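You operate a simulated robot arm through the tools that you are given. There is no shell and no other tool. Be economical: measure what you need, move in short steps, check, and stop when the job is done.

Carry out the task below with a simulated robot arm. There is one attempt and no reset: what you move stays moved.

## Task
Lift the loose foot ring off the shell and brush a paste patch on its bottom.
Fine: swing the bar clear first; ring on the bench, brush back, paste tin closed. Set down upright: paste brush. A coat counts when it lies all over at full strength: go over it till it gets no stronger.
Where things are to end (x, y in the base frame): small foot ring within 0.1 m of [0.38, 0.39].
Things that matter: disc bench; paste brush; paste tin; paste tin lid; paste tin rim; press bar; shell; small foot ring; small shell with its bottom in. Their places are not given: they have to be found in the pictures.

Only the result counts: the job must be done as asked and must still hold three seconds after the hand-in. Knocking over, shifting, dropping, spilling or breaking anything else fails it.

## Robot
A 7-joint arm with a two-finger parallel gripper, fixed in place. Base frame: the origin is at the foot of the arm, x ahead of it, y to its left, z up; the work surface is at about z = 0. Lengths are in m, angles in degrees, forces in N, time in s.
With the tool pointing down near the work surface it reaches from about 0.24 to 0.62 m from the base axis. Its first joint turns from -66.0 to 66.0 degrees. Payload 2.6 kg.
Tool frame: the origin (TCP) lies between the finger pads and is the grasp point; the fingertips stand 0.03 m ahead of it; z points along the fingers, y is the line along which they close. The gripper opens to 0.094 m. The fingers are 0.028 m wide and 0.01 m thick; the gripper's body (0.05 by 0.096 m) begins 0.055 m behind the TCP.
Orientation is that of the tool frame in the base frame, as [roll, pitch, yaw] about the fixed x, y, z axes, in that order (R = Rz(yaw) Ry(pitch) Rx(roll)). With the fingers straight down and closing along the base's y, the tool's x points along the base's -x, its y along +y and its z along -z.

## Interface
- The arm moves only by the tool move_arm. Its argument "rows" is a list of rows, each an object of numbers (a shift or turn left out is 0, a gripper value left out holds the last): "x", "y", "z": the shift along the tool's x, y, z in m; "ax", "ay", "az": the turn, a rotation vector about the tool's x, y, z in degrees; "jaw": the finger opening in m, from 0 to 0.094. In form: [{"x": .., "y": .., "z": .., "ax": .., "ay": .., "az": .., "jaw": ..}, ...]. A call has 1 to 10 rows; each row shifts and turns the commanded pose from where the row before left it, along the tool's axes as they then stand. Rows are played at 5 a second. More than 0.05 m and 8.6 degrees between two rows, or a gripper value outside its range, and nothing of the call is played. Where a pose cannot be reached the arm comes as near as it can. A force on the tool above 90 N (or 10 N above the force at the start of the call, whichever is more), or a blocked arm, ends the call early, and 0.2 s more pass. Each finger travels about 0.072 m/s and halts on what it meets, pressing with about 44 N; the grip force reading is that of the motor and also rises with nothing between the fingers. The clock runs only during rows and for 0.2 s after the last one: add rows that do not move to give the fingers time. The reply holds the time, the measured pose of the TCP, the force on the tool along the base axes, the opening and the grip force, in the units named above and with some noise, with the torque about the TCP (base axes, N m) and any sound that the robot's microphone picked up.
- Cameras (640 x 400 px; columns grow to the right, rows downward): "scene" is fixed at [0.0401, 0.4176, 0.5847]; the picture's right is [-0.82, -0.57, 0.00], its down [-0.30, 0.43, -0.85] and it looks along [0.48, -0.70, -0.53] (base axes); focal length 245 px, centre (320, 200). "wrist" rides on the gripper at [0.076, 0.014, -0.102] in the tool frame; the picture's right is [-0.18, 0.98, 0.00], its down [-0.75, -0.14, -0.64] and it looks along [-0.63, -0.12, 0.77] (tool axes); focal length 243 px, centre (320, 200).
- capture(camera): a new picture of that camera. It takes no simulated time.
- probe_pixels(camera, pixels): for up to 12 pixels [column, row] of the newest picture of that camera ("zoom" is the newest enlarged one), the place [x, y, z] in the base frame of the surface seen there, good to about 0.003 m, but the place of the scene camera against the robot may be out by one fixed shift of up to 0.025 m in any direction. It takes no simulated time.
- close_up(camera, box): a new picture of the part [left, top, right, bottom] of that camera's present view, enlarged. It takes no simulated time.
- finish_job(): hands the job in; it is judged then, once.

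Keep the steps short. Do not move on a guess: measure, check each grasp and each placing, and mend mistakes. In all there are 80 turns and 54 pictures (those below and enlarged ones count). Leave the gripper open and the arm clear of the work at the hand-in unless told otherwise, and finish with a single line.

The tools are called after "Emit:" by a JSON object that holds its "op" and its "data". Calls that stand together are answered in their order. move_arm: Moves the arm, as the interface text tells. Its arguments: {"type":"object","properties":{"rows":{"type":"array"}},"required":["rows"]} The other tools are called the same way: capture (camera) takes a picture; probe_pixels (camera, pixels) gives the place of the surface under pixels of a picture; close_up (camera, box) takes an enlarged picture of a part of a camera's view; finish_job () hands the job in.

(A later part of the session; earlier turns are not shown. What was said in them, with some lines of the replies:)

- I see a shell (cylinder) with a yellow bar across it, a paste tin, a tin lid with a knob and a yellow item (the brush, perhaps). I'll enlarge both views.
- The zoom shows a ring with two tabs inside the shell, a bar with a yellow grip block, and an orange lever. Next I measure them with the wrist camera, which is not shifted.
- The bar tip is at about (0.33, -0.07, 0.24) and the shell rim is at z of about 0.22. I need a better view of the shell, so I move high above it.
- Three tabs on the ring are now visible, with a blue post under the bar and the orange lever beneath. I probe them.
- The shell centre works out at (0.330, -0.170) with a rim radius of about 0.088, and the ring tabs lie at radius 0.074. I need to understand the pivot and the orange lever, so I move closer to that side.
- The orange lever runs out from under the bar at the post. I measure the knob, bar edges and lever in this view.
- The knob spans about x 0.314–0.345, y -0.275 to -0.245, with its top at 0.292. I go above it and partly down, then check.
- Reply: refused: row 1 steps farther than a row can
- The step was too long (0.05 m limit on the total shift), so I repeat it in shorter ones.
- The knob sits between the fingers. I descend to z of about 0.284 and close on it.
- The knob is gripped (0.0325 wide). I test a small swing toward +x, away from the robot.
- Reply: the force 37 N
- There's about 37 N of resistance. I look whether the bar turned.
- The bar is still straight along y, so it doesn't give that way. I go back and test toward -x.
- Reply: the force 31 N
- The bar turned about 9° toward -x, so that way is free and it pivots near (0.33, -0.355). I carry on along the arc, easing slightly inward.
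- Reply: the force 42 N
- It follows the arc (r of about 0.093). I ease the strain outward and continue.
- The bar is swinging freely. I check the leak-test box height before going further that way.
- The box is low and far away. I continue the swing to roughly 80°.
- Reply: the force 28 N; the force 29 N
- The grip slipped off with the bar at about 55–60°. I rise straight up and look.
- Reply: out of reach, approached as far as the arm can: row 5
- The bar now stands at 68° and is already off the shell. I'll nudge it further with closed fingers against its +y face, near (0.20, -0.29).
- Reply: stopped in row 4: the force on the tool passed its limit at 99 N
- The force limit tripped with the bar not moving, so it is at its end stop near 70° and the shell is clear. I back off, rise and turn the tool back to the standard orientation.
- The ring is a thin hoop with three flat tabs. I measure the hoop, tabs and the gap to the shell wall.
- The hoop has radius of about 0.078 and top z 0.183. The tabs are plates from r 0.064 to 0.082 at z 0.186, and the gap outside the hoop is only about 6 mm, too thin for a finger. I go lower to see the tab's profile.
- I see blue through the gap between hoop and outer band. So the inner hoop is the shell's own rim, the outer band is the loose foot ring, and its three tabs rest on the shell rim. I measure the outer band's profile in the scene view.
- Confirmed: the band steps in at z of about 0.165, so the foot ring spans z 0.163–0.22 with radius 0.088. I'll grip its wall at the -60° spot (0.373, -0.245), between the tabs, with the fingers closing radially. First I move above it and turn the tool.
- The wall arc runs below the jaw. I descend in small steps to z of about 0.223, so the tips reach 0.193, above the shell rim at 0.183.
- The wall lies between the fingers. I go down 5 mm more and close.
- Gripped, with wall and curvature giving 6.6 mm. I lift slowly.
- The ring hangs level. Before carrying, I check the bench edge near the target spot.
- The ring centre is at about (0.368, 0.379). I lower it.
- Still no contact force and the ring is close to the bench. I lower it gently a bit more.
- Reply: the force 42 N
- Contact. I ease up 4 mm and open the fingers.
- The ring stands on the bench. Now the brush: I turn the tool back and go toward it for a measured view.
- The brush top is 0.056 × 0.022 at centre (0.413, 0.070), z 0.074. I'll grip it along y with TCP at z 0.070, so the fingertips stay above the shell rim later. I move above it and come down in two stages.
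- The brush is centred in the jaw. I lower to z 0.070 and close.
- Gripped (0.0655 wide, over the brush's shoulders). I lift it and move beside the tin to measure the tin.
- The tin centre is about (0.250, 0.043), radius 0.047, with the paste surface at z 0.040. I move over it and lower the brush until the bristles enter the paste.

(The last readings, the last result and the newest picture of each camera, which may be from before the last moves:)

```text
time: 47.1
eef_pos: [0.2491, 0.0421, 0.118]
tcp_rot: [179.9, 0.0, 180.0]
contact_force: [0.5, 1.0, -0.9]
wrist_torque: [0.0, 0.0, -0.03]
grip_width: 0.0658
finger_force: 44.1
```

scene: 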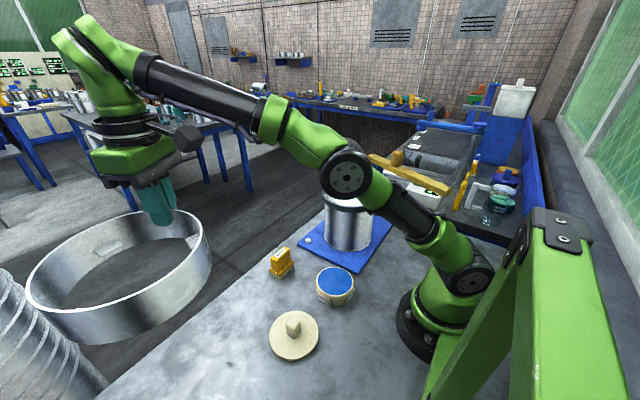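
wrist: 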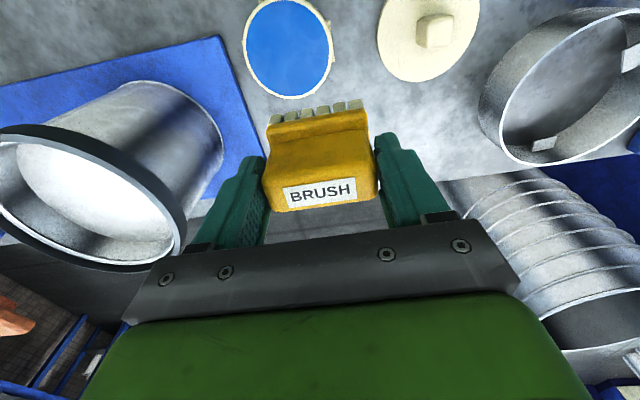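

Emit:
{"op": "move_arm", "data": {"rows": [{"z": 0.004}, {"z": 0.004}, {"z": 0.003}, {}]}}

Emit:
{"op": "close_up", "data": {"camera": "scene", "box": [260, 220, 400, 320]}}

```text
time: 48.1
eef_pos: [0.2519, 0.0432, 0.1082]
tcp_rot: [179.8, 0.2, 180.0]
contact_force: [-5.8, -6.1, 36.6]
wrist_torque: [-0.06, -0.19, -0.1]
grip_width: 0.0659
finger_force: 44.2
```

```text
4.00 times, centred on (330, 270) of scene
```

zoom: 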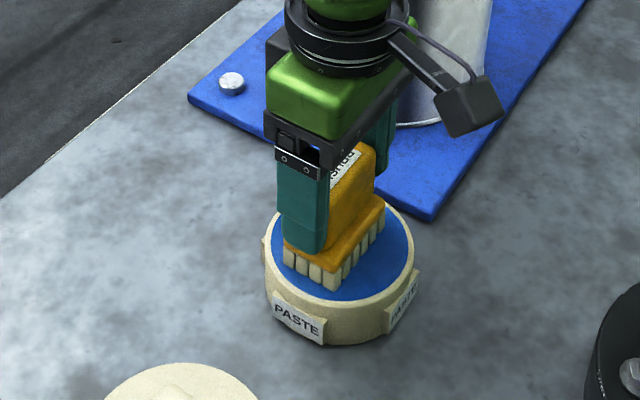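

The bristles press on the paste at 36 N. I lift out and carry the brush over the shell.

Emit:
{"op": "move_arm", "data": {"rows": [{"z": -0.03}, {"z": -0.045}, {"z": -0.045}, {"z": -0.045}, {"z": -0.02}, {}]}}

Emit:
{"op": "close_up", "data": {"camera": "wrist", "box": [200, 0, 440, 220]}}

```text
time: 49.5
eef_pos: [0.2489, 0.0446, 0.2922]
tcp_rot: [179.9, 0.0, -180.0]
contact_force: [-0.5, 0.6, -0.7]
wrist_torque: [-0.01, 0.01, -0.02]
grip_width: 0.0657
finger_force: 44.0
```

```text
1.82 times, centred on (320, 110) of wrist
```

zoom: 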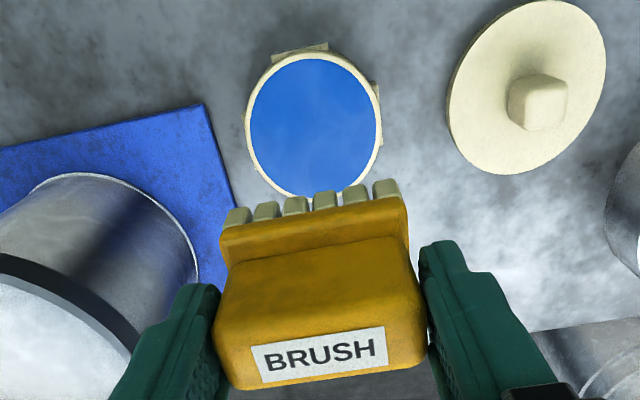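

No colour is visible on the bristle sides, but the tips touched firmly. I go over the shell centre.

Emit:
{"op": "move_arm", "data": {"rows": [{"x": -0.0162, "y": -0.0426}, {"x": -0.0162, "y": -0.0426}, {"x": -0.0162, "y": -0.0426}, {"x": -0.0162, "y": -0.0426}, {"x": -0.0162, "y": -0.0442}, {}, {"z": 0.03}, {"z": 0.02}, {}]}}

Emit:
{"op": "capture", "data": {"camera": "wrist"}}

```text
time: 51.5
eef_pos: [0.3293, -0.1713, 0.2421]
tcp_rot: [179.9, 0.1, -180.0]
contact_force: [0.5, 0.3, -1.1]
wrist_torque: [-0.01, 0.0, -0.02]
grip_width: 0.0655
finger_force: 43.7
```

```text
19 pictures are left
```

wrist: 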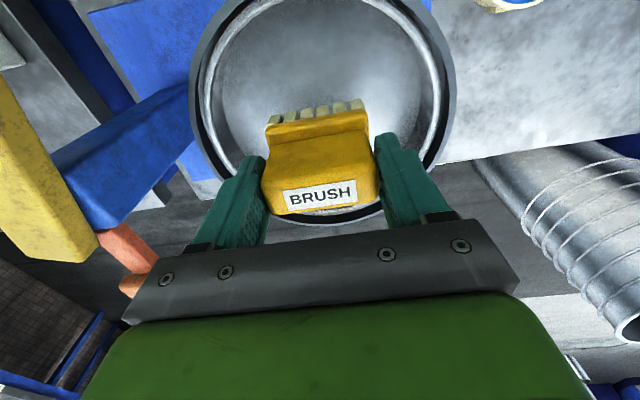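

The brush is over the bottom's centre. I lower it to touch the bottom (expected TCP z of about 0.220).

Emit:
{"op": "move_arm", "data": {"rows": [{"z": 0.012}, {"z": 0.006}, {"z": 0.002}, {"z": 0.002}, {}]}}

```text
time: 52.7
eef_pos: [0.3291, -0.1713, 0.2192]
tcp_rot: [179.9, 0.0, -179.9]
contact_force: [-0.2, 0.9, -2.3]
wrist_torque: [0.0, -0.01, 0.01]
grip_width: 0.0657
finger_force: 44.5
```

Emit:
{"op": "move_arm", "data": {"rows": [{"z": 0.001}, {"z": 0.001}, {}]}}

```text
time: 53.5
eef_pos: [0.3298, -0.1713, 0.2167]
tcp_rot: [179.8, 0.0, 179.9]
contact_force: [-0.5, -0.3, -0.5]
wrist_torque: [0.0, 0.04, 0.0]
grip_width: 0.0656
finger_force: 43.8
```

Emit:
{"op": "move_arm", "data": {"rows": [{"z": 0.001}, {"z": 0.001}, {"z": 0.001}, {}]}}

```text
time: 54.5
eef_pos: [0.3295, -0.1713, 0.2169]
tcp_rot: [180.0, 0.3, 179.9]
contact_force: [-4.8, 1.8, 21.0]
wrist_torque: [0.29, -0.15, 0.0]
grip_width: 0.0654
finger_force: 44.5
```

Contact at 21 N. I make a first stroke along x and look at the result.

Emit:
{"op": "move_arm", "data": {"rows": [{"x": -0.015}, {"x": -0.015}, {"x": 0.015}, {"x": 0.015}, {"x": 0.015}, {"x": 0.015}, {}]}}

Emit:
{"op": "capture", "data": {"camera": "wrist"}}

```text
time: 56.1
eef_pos: [0.2997, -0.1714, 0.2165]
tcp_rot: [180.0, 0.1, -180.0]
contact_force: [5.9, -1.4, 17.3]
wrist_torque: [-0.08, -0.78, 0.0]
grip_width: 0.0657
finger_force: 43.9
```

```text
18 pictures are left
```

wrist: 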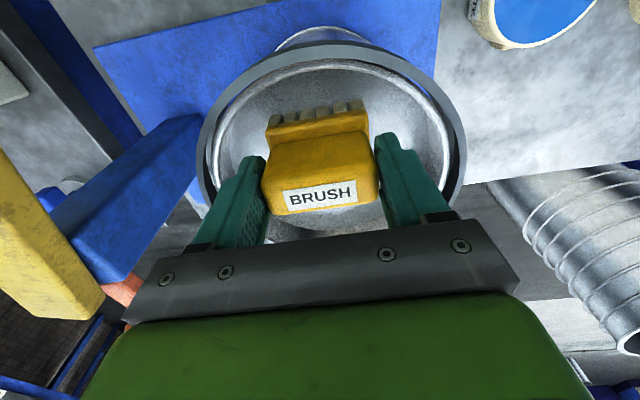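

The brush hides the stroke. I look with the scene camera.

Emit:
{"op": "close_up", "data": {"camera": "scene", "box": [300, 140, 400, 220]}}

```text
5.00 times, centred on (350, 180) of scene
```

zoom: 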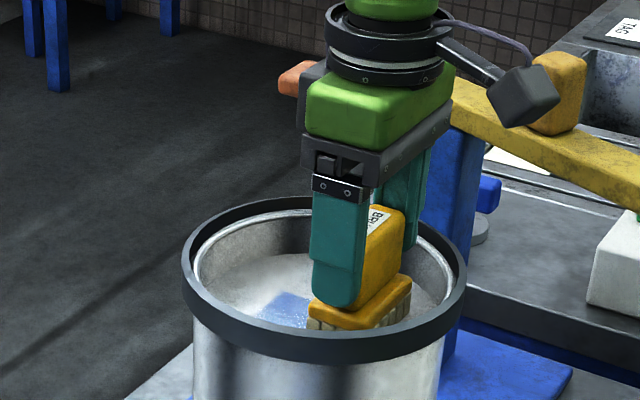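

Light blue paste has been laid where the brush passed. I now go over the bottom in overlapping strokes, keeping the corners inside r 0.075.

Emit:
{"op": "move_arm", "data": {"rows": [{"x": 0.018}, {"x": -0.024}, {"x": -0.024}, {"x": -0.024}, {"x": -0.024}, {"x": 0.011, "y": 0.018}, {"x": 0.025}, {"x": 0.024}, {"x": 0.025}, {"x": -0.019, "y": 0.016}]}}

Emit:
{"op": "move_arm", "data": {"rows": [{"x": -0.018}, {"x": -0.016}, {"x": 0.008, "y": -0.004}, {"x": 0.01, "y": -0.03}, {"y": -0.035}, {"x": -0.016}, {"x": 0.016}, {"x": 0.016}, {"x": 0.019, "y": 0.017}, {"x": -0.025}]}}

Emit:
{"op": "close_up", "data": {"camera": "scene", "box": [300, 140, 400, 220]}}

```text
time: 58.3
eef_pos: [0.3118, -0.1365, 0.2147]
tcp_rot: [179.8, -0.1, 179.9]
contact_force: [-1.8, -3.8, 1.9]
wrist_torque: [-0.14, 0.0, 0.07]
grip_width: 0.0656
finger_force: 44.3
```

```text
time: 60.5
eef_pos: [0.3173, -0.1881, 0.2148]
tcp_rot: [179.8, -0.1, 179.9]
contact_force: [-9.4, -0.9, 25.8]
wrist_torque: [0.06, 0.03, -0.01]
grip_width: 0.0656
finger_force: 43.9
```

```text
5.00 times, centred on (350, 180) of scene
```

zoom: 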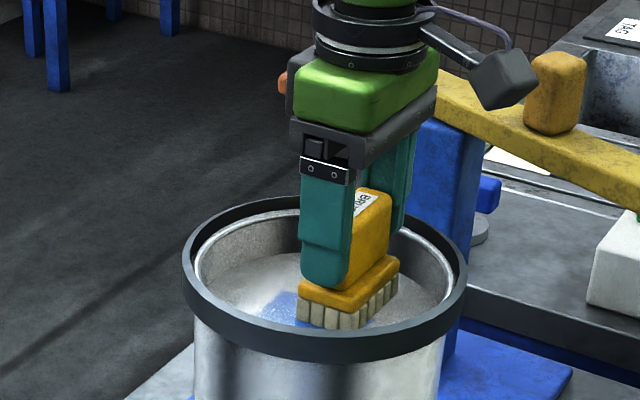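

Blue shows only around the middle. I lift and look from above.

Emit:
{"op": "move_arm", "data": {"rows": [{"z": -0.03}, {"z": -0.04}, {"z": -0.04}, {"x": 0.04}, {"x": 0.03}, {}]}}

Emit:
{"op": "close_up", "data": {"camera": "wrist", "box": [200, 0, 440, 150]}}

```text
time: 61.9
eef_pos: [0.2463, -0.1881, 0.3229]
tcp_rot: [179.7, 0.0, 179.9]
contact_force: [0.0, 0.7, -1.1]
wrist_torque: [-0.02, 0.01, -0.01]
grip_width: 0.0653
finger_force: 44.1
```

```text
2.67 times, centred on (320, 75) of wrist
```

zoom: 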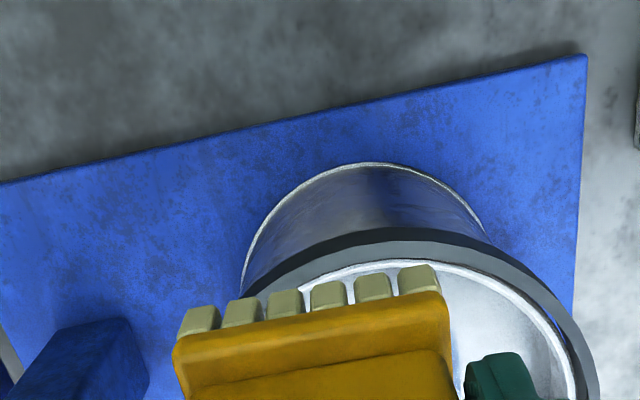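

The brush blocks it, so I use the scene view now the arm is raised.

Emit:
{"op": "close_up", "data": {"camera": "scene", "box": [315, 160, 385, 215]}}

```text
7.27 times, centred on (350, 188) of scene
```

zoom: 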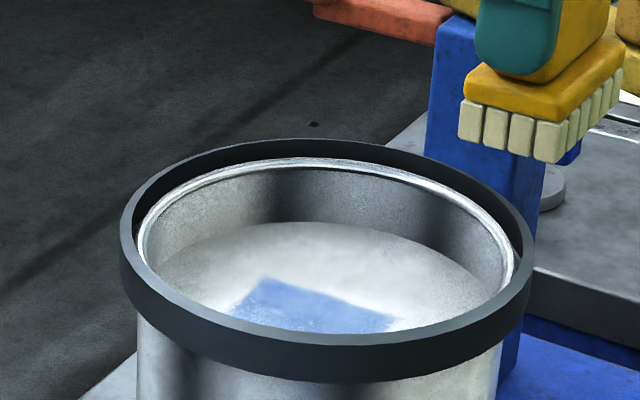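

A rectangular patch area shows, sharply bounded. I probe its corners and the bottom's outline.

Emit:
{"op": "probe_pixels", "data": {"camera": "zoom", "pixels": [[266, 281], [392, 320], [237, 312], [330, 322], [290, 320], [300, 224], [250, 230], [170, 265], [480, 290], [320, 270]]}}

```text
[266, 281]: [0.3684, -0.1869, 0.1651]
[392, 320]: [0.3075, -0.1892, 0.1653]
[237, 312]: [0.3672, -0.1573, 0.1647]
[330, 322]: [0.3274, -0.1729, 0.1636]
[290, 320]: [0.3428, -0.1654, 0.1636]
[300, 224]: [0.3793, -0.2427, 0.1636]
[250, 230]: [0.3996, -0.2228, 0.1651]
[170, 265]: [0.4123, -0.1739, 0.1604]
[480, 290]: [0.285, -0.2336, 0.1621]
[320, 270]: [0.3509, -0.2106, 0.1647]
```

The patch reaches x 0.30–0.36 and starts at y of about -0.182, but its near part is hidden by the rim. I move aside to see it with the wrist camera, on the way to reloading.

Emit:
{"op": "move_arm", "data": {"rows": [{"x": -0.006, "y": 0.042, "z": -0.02}, {"x": -0.006, "y": 0.042, "z": -0.02}, {"x": -0.006, "y": 0.042, "z": -0.02}, {"x": -0.006, "y": 0.042, "z": -0.017}, {}]}}

Emit:
{"op": "close_up", "data": {"camera": "wrist", "box": [130, 30, 290, 150]}}

```text
time: 63.1
eef_pos: [0.2703, -0.021, 0.4007]
tcp_rot: [179.9, 0.1, 180.0]
contact_force: [0.7, 0.1, -0.6]
wrist_torque: [-0.01, 0.0, 0.02]
grip_width: 0.0658
finger_force: 43.5
```

```text
3.33 times, centred on (210, 90) of wrist
```

zoom: 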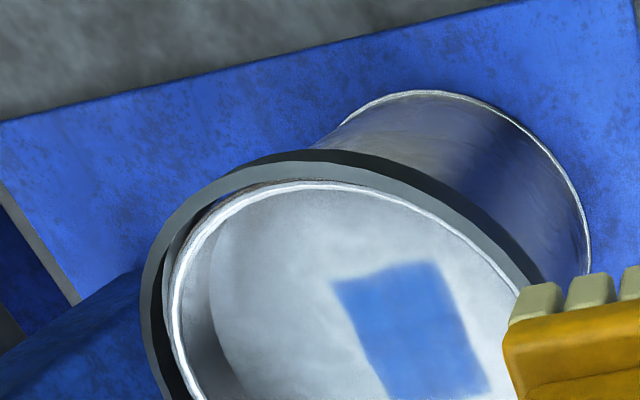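

Emit:
{"op": "probe_pixels", "data": {"camera": "zoom", "pixels": [[335, 285], [437, 263], [488, 390], [388, 395], [410, 330], [225, 260], [215, 300], [380, 205], [470, 255]]}}

```text
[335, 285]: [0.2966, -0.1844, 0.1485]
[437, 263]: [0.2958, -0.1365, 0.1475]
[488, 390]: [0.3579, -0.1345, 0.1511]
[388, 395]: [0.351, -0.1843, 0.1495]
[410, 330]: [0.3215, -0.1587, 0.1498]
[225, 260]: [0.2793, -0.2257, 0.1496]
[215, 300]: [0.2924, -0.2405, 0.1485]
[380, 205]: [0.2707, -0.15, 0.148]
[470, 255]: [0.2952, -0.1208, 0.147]
```

The patch is x 0.296–0.360, y -0.184 to -0.135 (centre 0.328, -0.160) and still mid-blue. I reload the brush in the tin.

Emit:
{"op": "move_arm", "data": {"rows": [{"x": 0.01, "y": 0.0325}, {"x": 0.01, "y": 0.032}, {"z": 0.048}, {"z": 0.048}, {"z": 0.048}, {"z": 0.048}, {"z": 0.048}, {"z": 0.04}, {}]}}

Emit:
{"op": "move_arm", "data": {"rows": [{"z": 0.005}, {"z": 0.004}, {"z": 0.003}, {}, {}]}}

```text
time: 65.1
eef_pos: [0.2532, 0.0425, 0.1198]
tcp_rot: [179.8, 0.1, -180.0]
contact_force: [-0.3, -0.2, -1.0]
wrist_torque: [0.0, 0.01, 0.03]
grip_width: 0.0652
finger_force: 44.0
```

```text
time: 66.3
eef_pos: [0.2537, 0.0452, 0.1093]
tcp_rot: [179.8, 0.0, -180.0]
contact_force: [0.2, 0.4, -1.1]
wrist_torque: [0.01, 0.02, 0.01]
grip_width: 0.0656
finger_force: 44.1
```

Emit:
{"op": "move_arm", "data": {"rows": [{"z": 0.002}, {"z": 0.001}, {}]}}

```text
time: 67.1
eef_pos: [0.2534, 0.044, 0.107]
tcp_rot: [179.7, -0.1, -180.0]
contact_force: [-3.9, -0.7, 11.7]
wrist_torque: [-0.12, -0.01, -0.03]
grip_width: 0.0657
finger_force: 43.9
```

Contact made. I carry it back and go over the patch centre.

Emit:
{"op": "move_arm", "data": {"rows": [{"z": -0.045}, {"z": -0.045}, {"z": -0.045}, {"z": -0.048}, {"x": -0.0152, "y": -0.041}, {"x": -0.0152, "y": -0.041}, {"x": -0.0152, "y": -0.041}, {"x": -0.0152, "y": -0.041}, {"x": -0.0152, "y": -0.041}, {}]}}

Emit:
{"op": "move_arm", "data": {"rows": [{"z": 0.04}, {"z": 0.025}, {"z": 0.005}, {"z": 0.003}, {}]}}

```text
time: 69.3
eef_pos: [0.3275, -0.1618, 0.2905]
tcp_rot: [179.9, 0.0, 179.9]
contact_force: [0.8, -0.4, -0.7]
wrist_torque: [0.01, 0.0, -0.02]
grip_width: 0.065
finger_force: 44.0
```

```text
time: 70.5
eef_pos: [0.3282, -0.1622, 0.2154]
tcp_rot: [179.8, 0.0, -179.8]
contact_force: [-0.4, 0.0, -1.1]
wrist_torque: [0.0, 0.04, 0.03]
grip_width: 0.0653
finger_force: 44.0
```

Emit:
{"op": "move_arm", "data": {"rows": [{"z": 0.002}, {"z": 0.001}, {"x": -0.015, "y": 0.002}, {"x": -0.015}, {"x": 0.015}, {"x": 0.015}, {"x": 0.015}, {"x": 0.015}, {"x": -0.015}, {"x": -0.015}]}}

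Emit:
{"op": "move_arm", "data": {"rows": [{"x": -0.015, "y": 0.006}, {"x": -0.015}, {"x": 0.015}, {"x": 0.015}, {"x": 0.015}, {"x": 0.015}, {"x": -0.015, "y": -0.012}, {"x": -0.015}, {"x": -0.015}, {"x": -0.015}]}}

Emit:
{"op": "move_arm", "data": {"rows": [{"x": 0.015, "y": 0.003}, {"x": 0.015}, {"x": 0.015}, {"x": 0.015}, {"x": -0.015, "y": 0.003}, {"x": -0.015}, {"x": -0.015}, {"x": -0.015}, {"x": 0.015}, {"x": 0.015}]}}

```text
time: 72.7
eef_pos: [0.3286, -0.1606, 0.2124]
tcp_rot: [180.0, 0.2, 179.9]
contact_force: [-13.1, -2.1, 36.5]
wrist_torque: [-0.06, -0.03, -0.01]
grip_width: 0.0653
finger_force: 44.0
```

```text
time: 74.9
eef_pos: [0.3598, -0.1654, 0.2134]
tcp_rot: [180.0, 0.0, -180.0]
contact_force: [-5.4, -0.9, 18.9]
wrist_torque: [-0.11, -0.04, 0.0]
grip_width: 0.0653
finger_force: 44.2
```

```text
time: 77.1
eef_pos: [0.3275, -0.1589, 0.2132]
tcp_rot: [179.9, 0.0, 179.9]
contact_force: [-0.1, 0.4, 0.5]
wrist_torque: [0.0, -0.03, 0.06]
grip_width: 0.0652
finger_force: 43.8
```

The brush has slid up a few mm in the grip, and contact faded in the last pass. I lift and view the patch from the side pose.

Emit:
{"op": "move_arm", "data": {"rows": [{"z": -0.04}, {"z": -0.04}, {"z": -0.03}, {"x": 0.014, "y": 0.035, "z": -0.02}, {"x": 0.014, "y": 0.035, "z": -0.02}, {"x": 0.014, "y": 0.035, "z": -0.02}, {"x": 0.016, "y": 0.034, "z": -0.017}, {}]}}

Emit:
{"op": "close_up", "data": {"camera": "wrist", "box": [130, 30, 370, 210]}}

```text
time: 78.9
eef_pos: [0.2719, -0.0179, 0.4007]
tcp_rot: [179.9, -0.1, -179.9]
contact_force: [-0.1, 0.4, -1.8]
wrist_torque: [0.02, 0.01, 0.01]
grip_width: 0.0653
finger_force: 44.3
```

```text
2.22 times, centred on (250, 120) of wrist
```

zoom: 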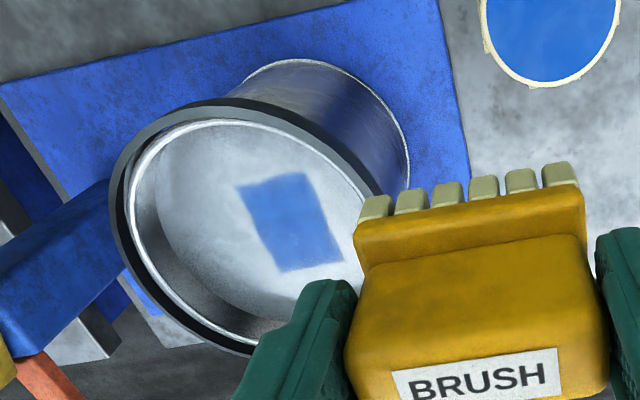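

The patch grew slightly stronger but may be uneven toward +x. I reload and do another firm round.

Emit:
{"op": "move_arm", "data": {"rows": [{"x": 0.01, "y": 0.031}, {"x": 0.01, "y": 0.031}, {"z": 0.048}, {"z": 0.048}, {"z": 0.048}, {"z": 0.048}, {"z": 0.048}, {"z": 0.045}, {}]}}

Emit:
{"op": "move_arm", "data": {"rows": [{"z": 0.005}, {"z": 0.004}, {"z": 0.003}, {"z": 0.001}, {}]}}

```text
time: 80.9
eef_pos: [0.2485, 0.0404, 0.1153]
tcp_rot: [179.9, 0.0, -180.0]
contact_force: [0.0, 0.0, -1.0]
wrist_torque: [-0.03, 0.02, 0.0]
grip_width: 0.065
finger_force: 43.7
```

```text
time: 82.1
eef_pos: [0.2539, 0.0421, 0.1043]
tcp_rot: [179.8, 0.2, -180.0]
contact_force: [-7.3, -2.7, 39.3]
wrist_torque: [-0.04, -0.51, -0.08]
grip_width: 0.0655
finger_force: 43.9
```

Loaded at 39 N. I go back to the patch and press, then stroke with a slight further press.

Emit:
{"op": "move_arm", "data": {"rows": [{"z": -0.045}, {"z": -0.045}, {"z": -0.048}, {"z": -0.05}, {"x": -0.0154, "y": -0.0404}, {"x": -0.0154, "y": -0.0404}, {"x": -0.0154, "y": -0.0404}, {"x": -0.0154, "y": -0.0404}, {"x": -0.0154, "y": -0.0404}, {}]}}

Emit:
{"op": "move_arm", "data": {"rows": [{"z": 0.04}, {"z": 0.028}, {"z": 0.006}, {"z": 0.003}, {"z": 0.002}, {}]}}

```text
time: 84.3
eef_pos: [0.3286, -0.1595, 0.287]
tcp_rot: [179.8, 0.1, -180.0]
contact_force: [0.0, -0.5, -1.0]
wrist_torque: [-0.01, -0.02, 0.0]
grip_width: 0.0652
finger_force: 43.9
```

```text
time: 85.7
eef_pos: [0.3286, -0.161, 0.2122]
tcp_rot: [179.8, 0.3, 179.9]
contact_force: [-4.1, 0.8, 19.8]
wrist_torque: [0.12, -0.2, 0.01]
grip_width: 0.0655
finger_force: 43.6
```

Emit:
{"op": "move_arm", "data": {"rows": [{"x": -0.015, "z": 0.001}, {"x": -0.015}, {"x": 0.015}, {"x": 0.015}, {"x": 0.015}, {"x": 0.015}, {"x": -0.015}, {"x": -0.015}, {"x": -0.015}, {"x": -0.015}]}}

Emit:
{"op": "move_arm", "data": {"rows": [{"x": 0.015, "z": 0.0005, "y": 0.004}, {"x": 0.015}, {"x": 0.015}, {"x": 0.015}, {"x": -0.015, "y": -0.008}, {"x": -0.015}, {"x": -0.015}, {"x": -0.015}, {"x": 0.015, "y": 0.004}, {"x": 0.015}]}}

Emit:
{"op": "move_arm", "data": {"rows": [{"x": -0.015, "z": 0.0005}, {"x": -0.015}, {"x": 0.015}, {"x": 0.015}, {"x": 0.015}, {"x": 0.015}, {"x": -0.015}, {"x": -0.015}, {}, {}]}}

Emit:
{"op": "move_arm", "data": {"rows": [{"z": -0.04}, {"z": -0.04}, {"z": -0.03}, {"x": 0.014, "y": 0.035, "z": -0.02}, {"x": 0.014, "y": 0.035, "z": -0.02}, {"x": 0.014, "y": 0.035, "z": -0.02}, {"x": 0.016, "y": 0.034, "z": -0.017}, {}]}}

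Emit:
{"op": "close_up", "data": {"camera": "wrist", "box": [130, 30, 370, 210]}}

```text
time: 87.9
eef_pos: [0.3572, -0.16, 0.2096]
tcp_rot: [179.9, 0.0, -179.9]
contact_force: [-5.9, -0.1, 19.3]
wrist_torque: [-0.28, -0.07, -0.06]
grip_width: 0.0652
finger_force: 43.6
```

```text
time: 90.1
eef_pos: [0.3269, -0.16, 0.2085]
tcp_rot: [179.9, 0.0, -180.0]
contact_force: [3.2, 0.9, 7.6]
wrist_torque: [-0.03, -0.37, 0.03]
grip_width: 0.0653
finger_force: 44.1
```

```text
time: 92.3
eef_pos: [0.3271, -0.1583, 0.2092]
tcp_rot: [179.9, -0.1, 180.0]
contact_force: [-5.7, -1.0, 16.0]
wrist_torque: [-0.1, -0.07, -0.03]
grip_width: 0.0653
finger_force: 44.3
```

```text
time: 94.1
eef_pos: [0.2681, -0.0221, 0.3966]
tcp_rot: [-180.0, 0.0, -179.8]
contact_force: [-0.6, 0.9, -0.7]
wrist_torque: [0.01, 0.01, -0.03]
grip_width: 0.0652
finger_force: 43.8
```

```text
2.22 times, centred on (250, 120) of wrist
```

zoom: 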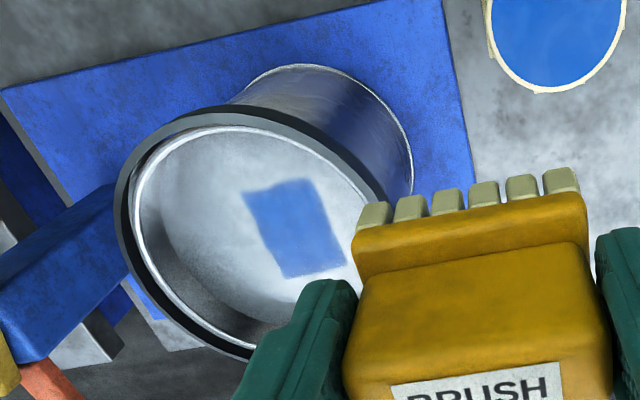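

The colour looks about the same as before. I compare with the same scene close-up as earlier and with a tight wrist view.

Emit:
{"op": "close_up", "data": {"camera": "scene", "box": [315, 160, 385, 215]}}

Emit:
{"op": "close_up", "data": {"camera": "wrist", "box": [200, 85, 280, 145]}}

```text
7.27 times, centred on (350, 188) of scene
```

zoom: 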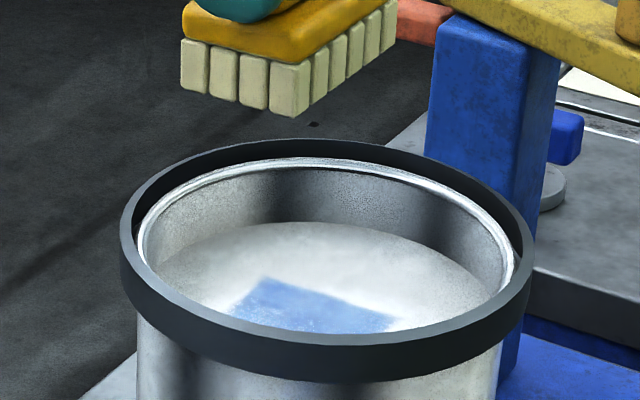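

```text
6.67 times, centred on (240, 115) of wrist
```

zoom: 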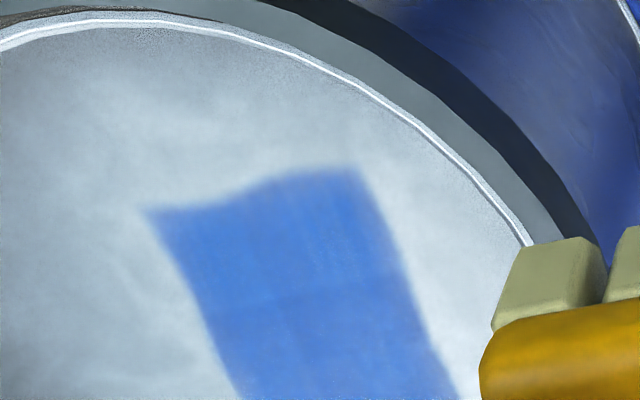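

The coat is even, matches the brush-independent bounded area, and is no stronger than the round before, so it is saturated. Now I return the brush to its place at (0.413, 0.0725).

Emit:
{"op": "move_arm", "data": {"rows": [{"x": -0.0363, "y": 0.0237}, {"x": -0.0363, "y": 0.0237}, {"x": -0.0363, "y": 0.0236}, {"x": -0.0364, "y": 0.0236}, {}, {"z": 0.048}, {"z": 0.048}, {"z": 0.048}, {"z": 0.048}, {}]}}

Emit:
{"op": "move_arm", "data": {"rows": [{"z": 0.048}, {"z": 0.048}, {"z": 0.03}, {"z": 0.012}, {}]}}

Emit:
{"op": "move_arm", "data": {"rows": [{"z": 0.001}, {"z": 0.001}, {"z": 0.001}, {}]}}

```text
time: 96.3
eef_pos: [0.4147, 0.073, 0.2027]
tcp_rot: [179.8, 0.0, 179.8]
contact_force: [-0.6, 0.2, -0.5]
wrist_torque: [-0.03, 0.01, 0.0]
grip_width: 0.0652
finger_force: 44.1
```

```text
time: 97.5
eef_pos: [0.4135, 0.0713, 0.0665]
tcp_rot: [179.8, 0.0, 179.9]
contact_force: [-0.2, -0.7, -0.8]
wrist_torque: [0.01, -0.01, -0.01]
grip_width: 0.0656
finger_force: 44.6
```

```text
time: 98.5
eef_pos: [0.4139, 0.0726, 0.0626]
tcp_rot: [179.9, 0.1, -179.9]
contact_force: [0.1, -0.3, -0.6]
wrist_torque: [0.01, 0.0, 0.0]
grip_width: 0.0651
finger_force: 44.1
```

No contact yet. I continue 3 mm, ease, open, rise and check.

Emit:
{"op": "move_arm", "data": {"rows": [{"z": 0.001}, {"z": 0.001}, {"z": 0.001}, {}]}}

Emit:
{"op": "move_arm", "data": {"rows": [{"z": -0.001}, {"jaw": 0.075}, {"jaw": 0.088}, {}, {"z": -0.03}, {"z": -0.045}, {"z": -0.045}, {"z": -0.045}, {}]}}

Emit:
{"op": "move_arm", "data": {"rows": [{"x": 0.03, "y": 0.03}, {"x": 0.03, "y": 0.03}, {"x": 0.03, "y": 0.03}, {"x": 0.03, "y": 0.03, "jaw": 0.06}, {"x": 0.005}, {}]}}

Emit:
{"op": "capture", "data": {"camera": "wrist"}}

Emit:
{"op": "close_up", "data": {"camera": "scene", "box": [240, 240, 400, 370]}}

```text
time: 99.5
eef_pos: [0.4152, 0.0728, 0.0606]
tcp_rot: [179.9, -0.1, -179.9]
contact_force: [-0.5, 0.1, 2.3]
wrist_torque: [-0.11, -0.06, -0.04]
grip_width: 0.0653
finger_force: 44.4
```

```text
time: 101.5
eef_pos: [0.4143, 0.0724, 0.2287]
tcp_rot: [179.9, 0.0, 179.9]
contact_force: [0.4, 0.7, 0.4]
wrist_torque: [0.02, -0.03, 0.01]
grip_width: 0.0881
finger_force: 0.0
```

```text
time: 102.9
eef_pos: [0.289, 0.1944, 0.2259]
tcp_rot: [179.8, 0.0, 179.9]
contact_force: [-0.6, 0.0, 0.1]
wrist_torque: [-0.04, 0.01, -0.02]
grip_width: 0.0597
finger_force: 0.2
```

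```text
8 pictures are left
```

wrist: 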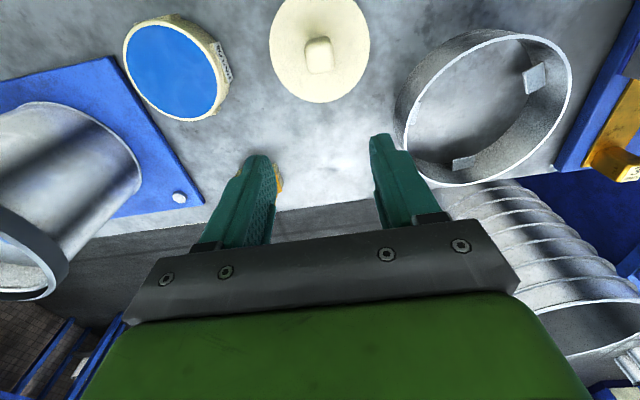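

```text
3.08 times, centred on (320, 305) of scene
```

zoom: 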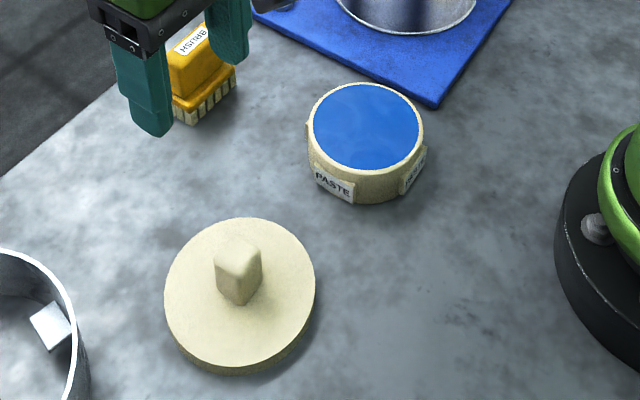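

The brush stands upright in place. I measure the lid's knob and the tin rim.

Emit:
{"op": "probe_pixels", "data": {"camera": "wrist", "pixels": [[271, 40], [369, 42], [322, 102], [308, 45], [329, 42], [332, 68], [309, 70], [319, 57], [126, 62], [215, 75], [152, 22], [190, 117]]}}

```text
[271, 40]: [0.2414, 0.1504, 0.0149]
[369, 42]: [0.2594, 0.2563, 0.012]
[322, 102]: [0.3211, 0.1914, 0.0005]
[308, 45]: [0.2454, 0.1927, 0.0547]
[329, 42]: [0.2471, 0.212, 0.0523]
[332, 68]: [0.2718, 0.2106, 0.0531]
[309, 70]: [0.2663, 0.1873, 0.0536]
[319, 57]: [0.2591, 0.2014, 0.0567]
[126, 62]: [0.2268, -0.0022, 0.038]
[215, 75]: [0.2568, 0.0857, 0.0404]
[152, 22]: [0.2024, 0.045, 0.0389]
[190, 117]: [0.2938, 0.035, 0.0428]
```

The knob centre is (0.259, 0.2005), 0.022 wide, top at 0.056. The tin centre is (0.249, 0.042). I grip the knob and lift a little.

Emit:
{"op": "move_arm", "data": {"rows": [{"x": 0.03, "y": 0.006}, {"z": 0.045}, {"z": 0.045}, {"z": 0.045}, {"z": 0.03}, {"z": 0.008}, {}]}}

Emit:
{"op": "move_arm", "data": {"rows": [{"jaw": 0.04}, {"jaw": 0.025}, {"jaw": 0.01}, {"jaw": 0.01}, {}]}}

Emit:
{"op": "move_arm", "data": {"rows": [{"z": -0.005}, {"z": -0.02}, {"z": -0.035}, {"z": -0.035}, {}]}}

Emit:
{"op": "close_up", "data": {"camera": "scene", "box": [240, 200, 400, 330]}}

```text
time: 104.5
eef_pos: [0.2598, 0.1976, 0.0542]
tcp_rot: [179.8, 0.0, -180.0]
contact_force: [-0.4, 0.5, 0.0]
wrist_torque: [0.04, -0.02, -0.04]
grip_width: 0.0599
finger_force: 0.0
```

```text
time: 105.7
eef_pos: [0.2592, 0.1977, 0.0534]
tcp_rot: [179.8, 0.0, 180.0]
contact_force: [0.0, 0.1, 0.2]
wrist_torque: [-0.01, -0.11, 0.02]
grip_width: 0.0314
finger_force: 44.3
```

```text
time: 106.9
eef_pos: [0.2606, 0.1982, 0.1496]
tcp_rot: [179.9, 0.1, -180.0]
contact_force: [-0.7, 0.9, -1.0]
wrist_torque: [0.01, 0.01, 0.0]
grip_width: 0.0314
finger_force: 44.0
```

```text
3.08 times, centred on (320, 265) of scene
```

zoom: 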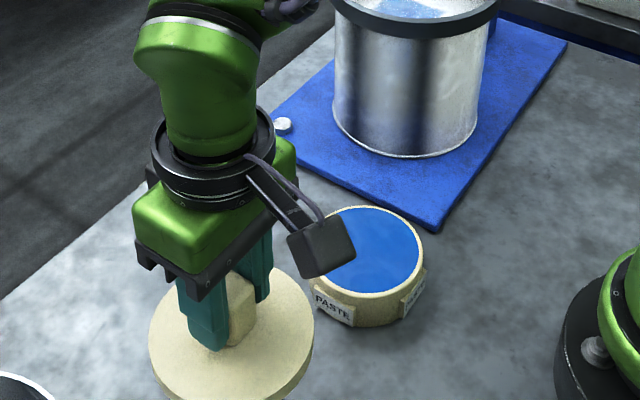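

The lid is held level. I carry it over the tin and lower it toward the rim (contact expected at TCP z of about 0.095).

Emit:
{"op": "move_arm", "data": {"rows": [{"x": 0.0034, "y": -0.039}, {"x": 0.0034, "y": -0.039}, {"x": 0.0034, "y": -0.039}, {"y": -0.039}, {}, {"z": 0.03}, {"z": 0.017}, {}]}}

Emit:
{"op": "close_up", "data": {"camera": "scene", "box": [260, 220, 400, 320]}}

Emit:
{"op": "move_arm", "data": {"rows": [{"z": 0.002}, {"z": 0.002}, {"z": 0.001}, {}]}}

```text
time: 108.7
eef_pos: [0.2487, 0.0435, 0.1009]
tcp_rot: [179.9, 0.0, 179.9]
contact_force: [-0.1, 0.4, -0.8]
wrist_torque: [0.03, 0.01, 0.03]
grip_width: 0.0318
finger_force: 43.8
```

```text
4.00 times, centred on (330, 270) of scene
```

zoom: 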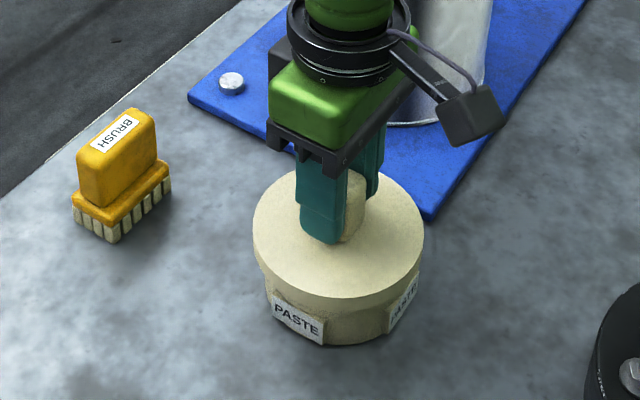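

```text
time: 109.7
eef_pos: [0.2493, 0.0436, 0.096]
tcp_rot: [179.9, 0.1, 179.9]
contact_force: [-0.5, -0.6, -1.6]
wrist_torque: [0.04, -0.01, 0.0]
grip_width: 0.0315
finger_force: 43.9
5 turns are left
```

The lid sits centred over the tin. I lower the last few mm, release, rise and check.

Emit:
{"op": "move_arm", "data": {"rows": [{"z": 0.001}, {"z": 0.001}, {"z": 0.001}, {}]}}

Emit:
{"op": "move_arm", "data": {"rows": [{"z": 0.001}, {"z": 0.001}, {}]}}

```text
time: 110.7
eef_pos: [0.249, 0.0443, 0.0941]
tcp_rot: [179.8, 0.0, -180.0]
contact_force: [-2.0, 3.1, 7.5]
wrist_torque: [-0.29, 0.09, -0.09]
grip_width: 0.0316
finger_force: 43.7
```

```text
time: 111.5
eef_pos: [0.2507, 0.0434, 0.0916]
tcp_rot: [179.9, -0.1, 180.0]
contact_force: [0.2, 0.0, -1.5]
wrist_torque: [0.0, 0.01, -0.03]
grip_width: 0.0313
finger_force: 43.9
4 turns are left
```

Brief contact, then the lid settled over the rim with no force. I follow it down until it seats.

Emit:
{"op": "move_arm", "data": {"rows": [{"z": 0.001}, {"z": 0.001}, {"z": 0.001}, {}]}}

Emit:
{"op": "move_arm", "data": {"rows": [{"z": 0.001}, {"z": 0.001}, {}]}}

Emit:
{"op": "close_up", "data": {"camera": "scene", "box": [260, 220, 400, 320]}}

```text
time: 112.5
eef_pos: [0.2487, 0.0426, 0.0905]
tcp_rot: [179.8, 0.0, 179.8]
contact_force: [0.2, 1.0, -1.4]
wrist_torque: [-0.02, 0.02, -0.02]
grip_width: 0.0314
finger_force: 43.7
```

```text
time: 113.3
eef_pos: [0.2498, 0.0441, 0.0871]
tcp_rot: [179.8, 0.0, -179.9]
contact_force: [0.1, 0.3, -0.3]
wrist_torque: [-0.01, -0.03, -0.01]
grip_width: 0.0315
finger_force: 43.8
```

```text
4.00 times, centred on (330, 270) of scene
3 turns are left
```

zoom: 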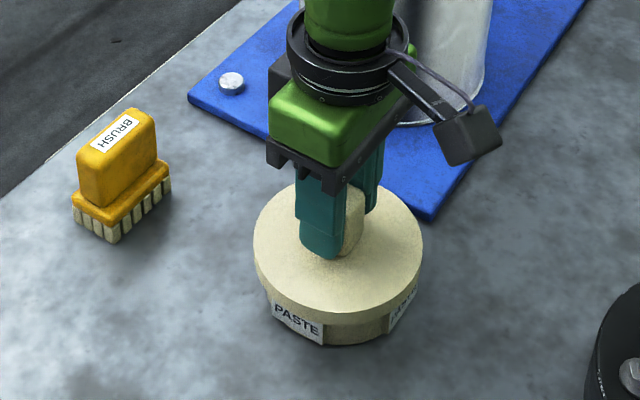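

The lid's skirt is sliding over the rim, centred. I follow it down a few mm more to seat it, then release, rise and look.

Emit:
{"op": "move_arm", "data": {"rows": [{"z": 0.001}, {"z": 0.001}, {"z": 0.001}, {"z": 0.001}, {}]}}

Emit:
{"op": "move_arm", "data": {"rows": [{"z": 0.001}, {"z": 0.001}, {}]}}

Emit:
{"op": "move_arm", "data": {"rows": [{"jaw": 0.04}, {"jaw": 0.055}, {"jaw": 0.06}, {}, {"z": -0.02}, {"z": -0.04}, {"z": -0.045}, {"z": -0.045}, {"z": -0.045}, {}]}}

Emit:
{"op": "close_up", "data": {"camera": "scene", "box": [250, 210, 410, 330]}}

Emit:
{"op": "capture", "data": {"camera": "scene"}}

```text
time: 114.5
eef_pos: [0.2506, 0.0436, 0.0838]
tcp_rot: [179.8, 0.1, 180.0]
contact_force: [-7.6, -12.8, 35.6]
wrist_torque: [-0.06, 0.01, -0.05]
grip_width: 0.0314
finger_force: 43.7
```

```text
time: 115.3
eef_pos: [0.2505, 0.0435, 0.0808]
tcp_rot: [179.9, 0.2, 180.0]
contact_force: [1.9, -20.3, 36.1]
wrist_torque: [-0.14, -0.11, -0.01]
grip_width: 0.0316
finger_force: 44.4
```

```text
time: 117.5
eef_pos: [0.2493, 0.0447, 0.2766]
tcp_rot: [179.9, 0.1, 179.9]
contact_force: [-0.6, 0.2, 1.1]
wrist_torque: [0.01, 0.03, -0.01]
grip_width: 0.0601
finger_force: 0.0
```

```text
3.33 times, centred on (330, 270) of scene
```

zoom: 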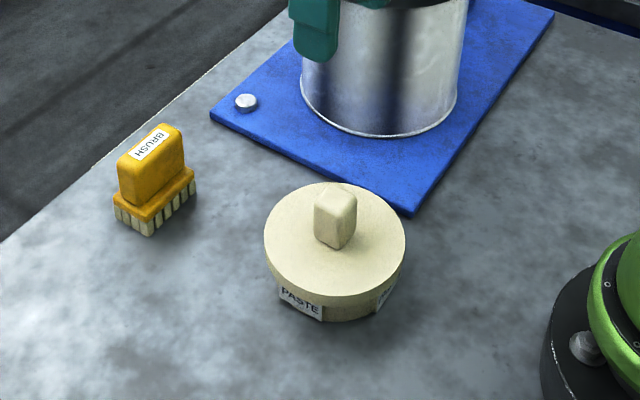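

```text
2 pictures are left
2 turns are left
```

scene: 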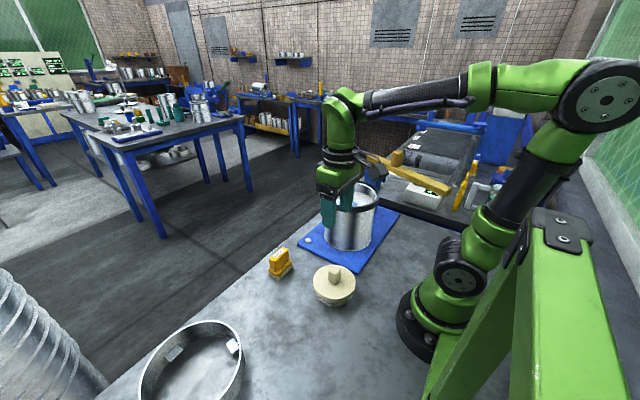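

The lid seated at about 36 N and lies level on the tin. The ring is on the bench, the brush is upright in its place, the bar is clear, and the gripper is open and raised. I hand in.

Emit:
{"op": "finish_job", "data": {}}

```text
The job is handed in.
```

The bar is swung clear, the foot ring is on the bench near (0.37, 0.375), the paste patch is brushed until it got no stronger by eye, the brush is upright in its place and the tin is closed; handed in.
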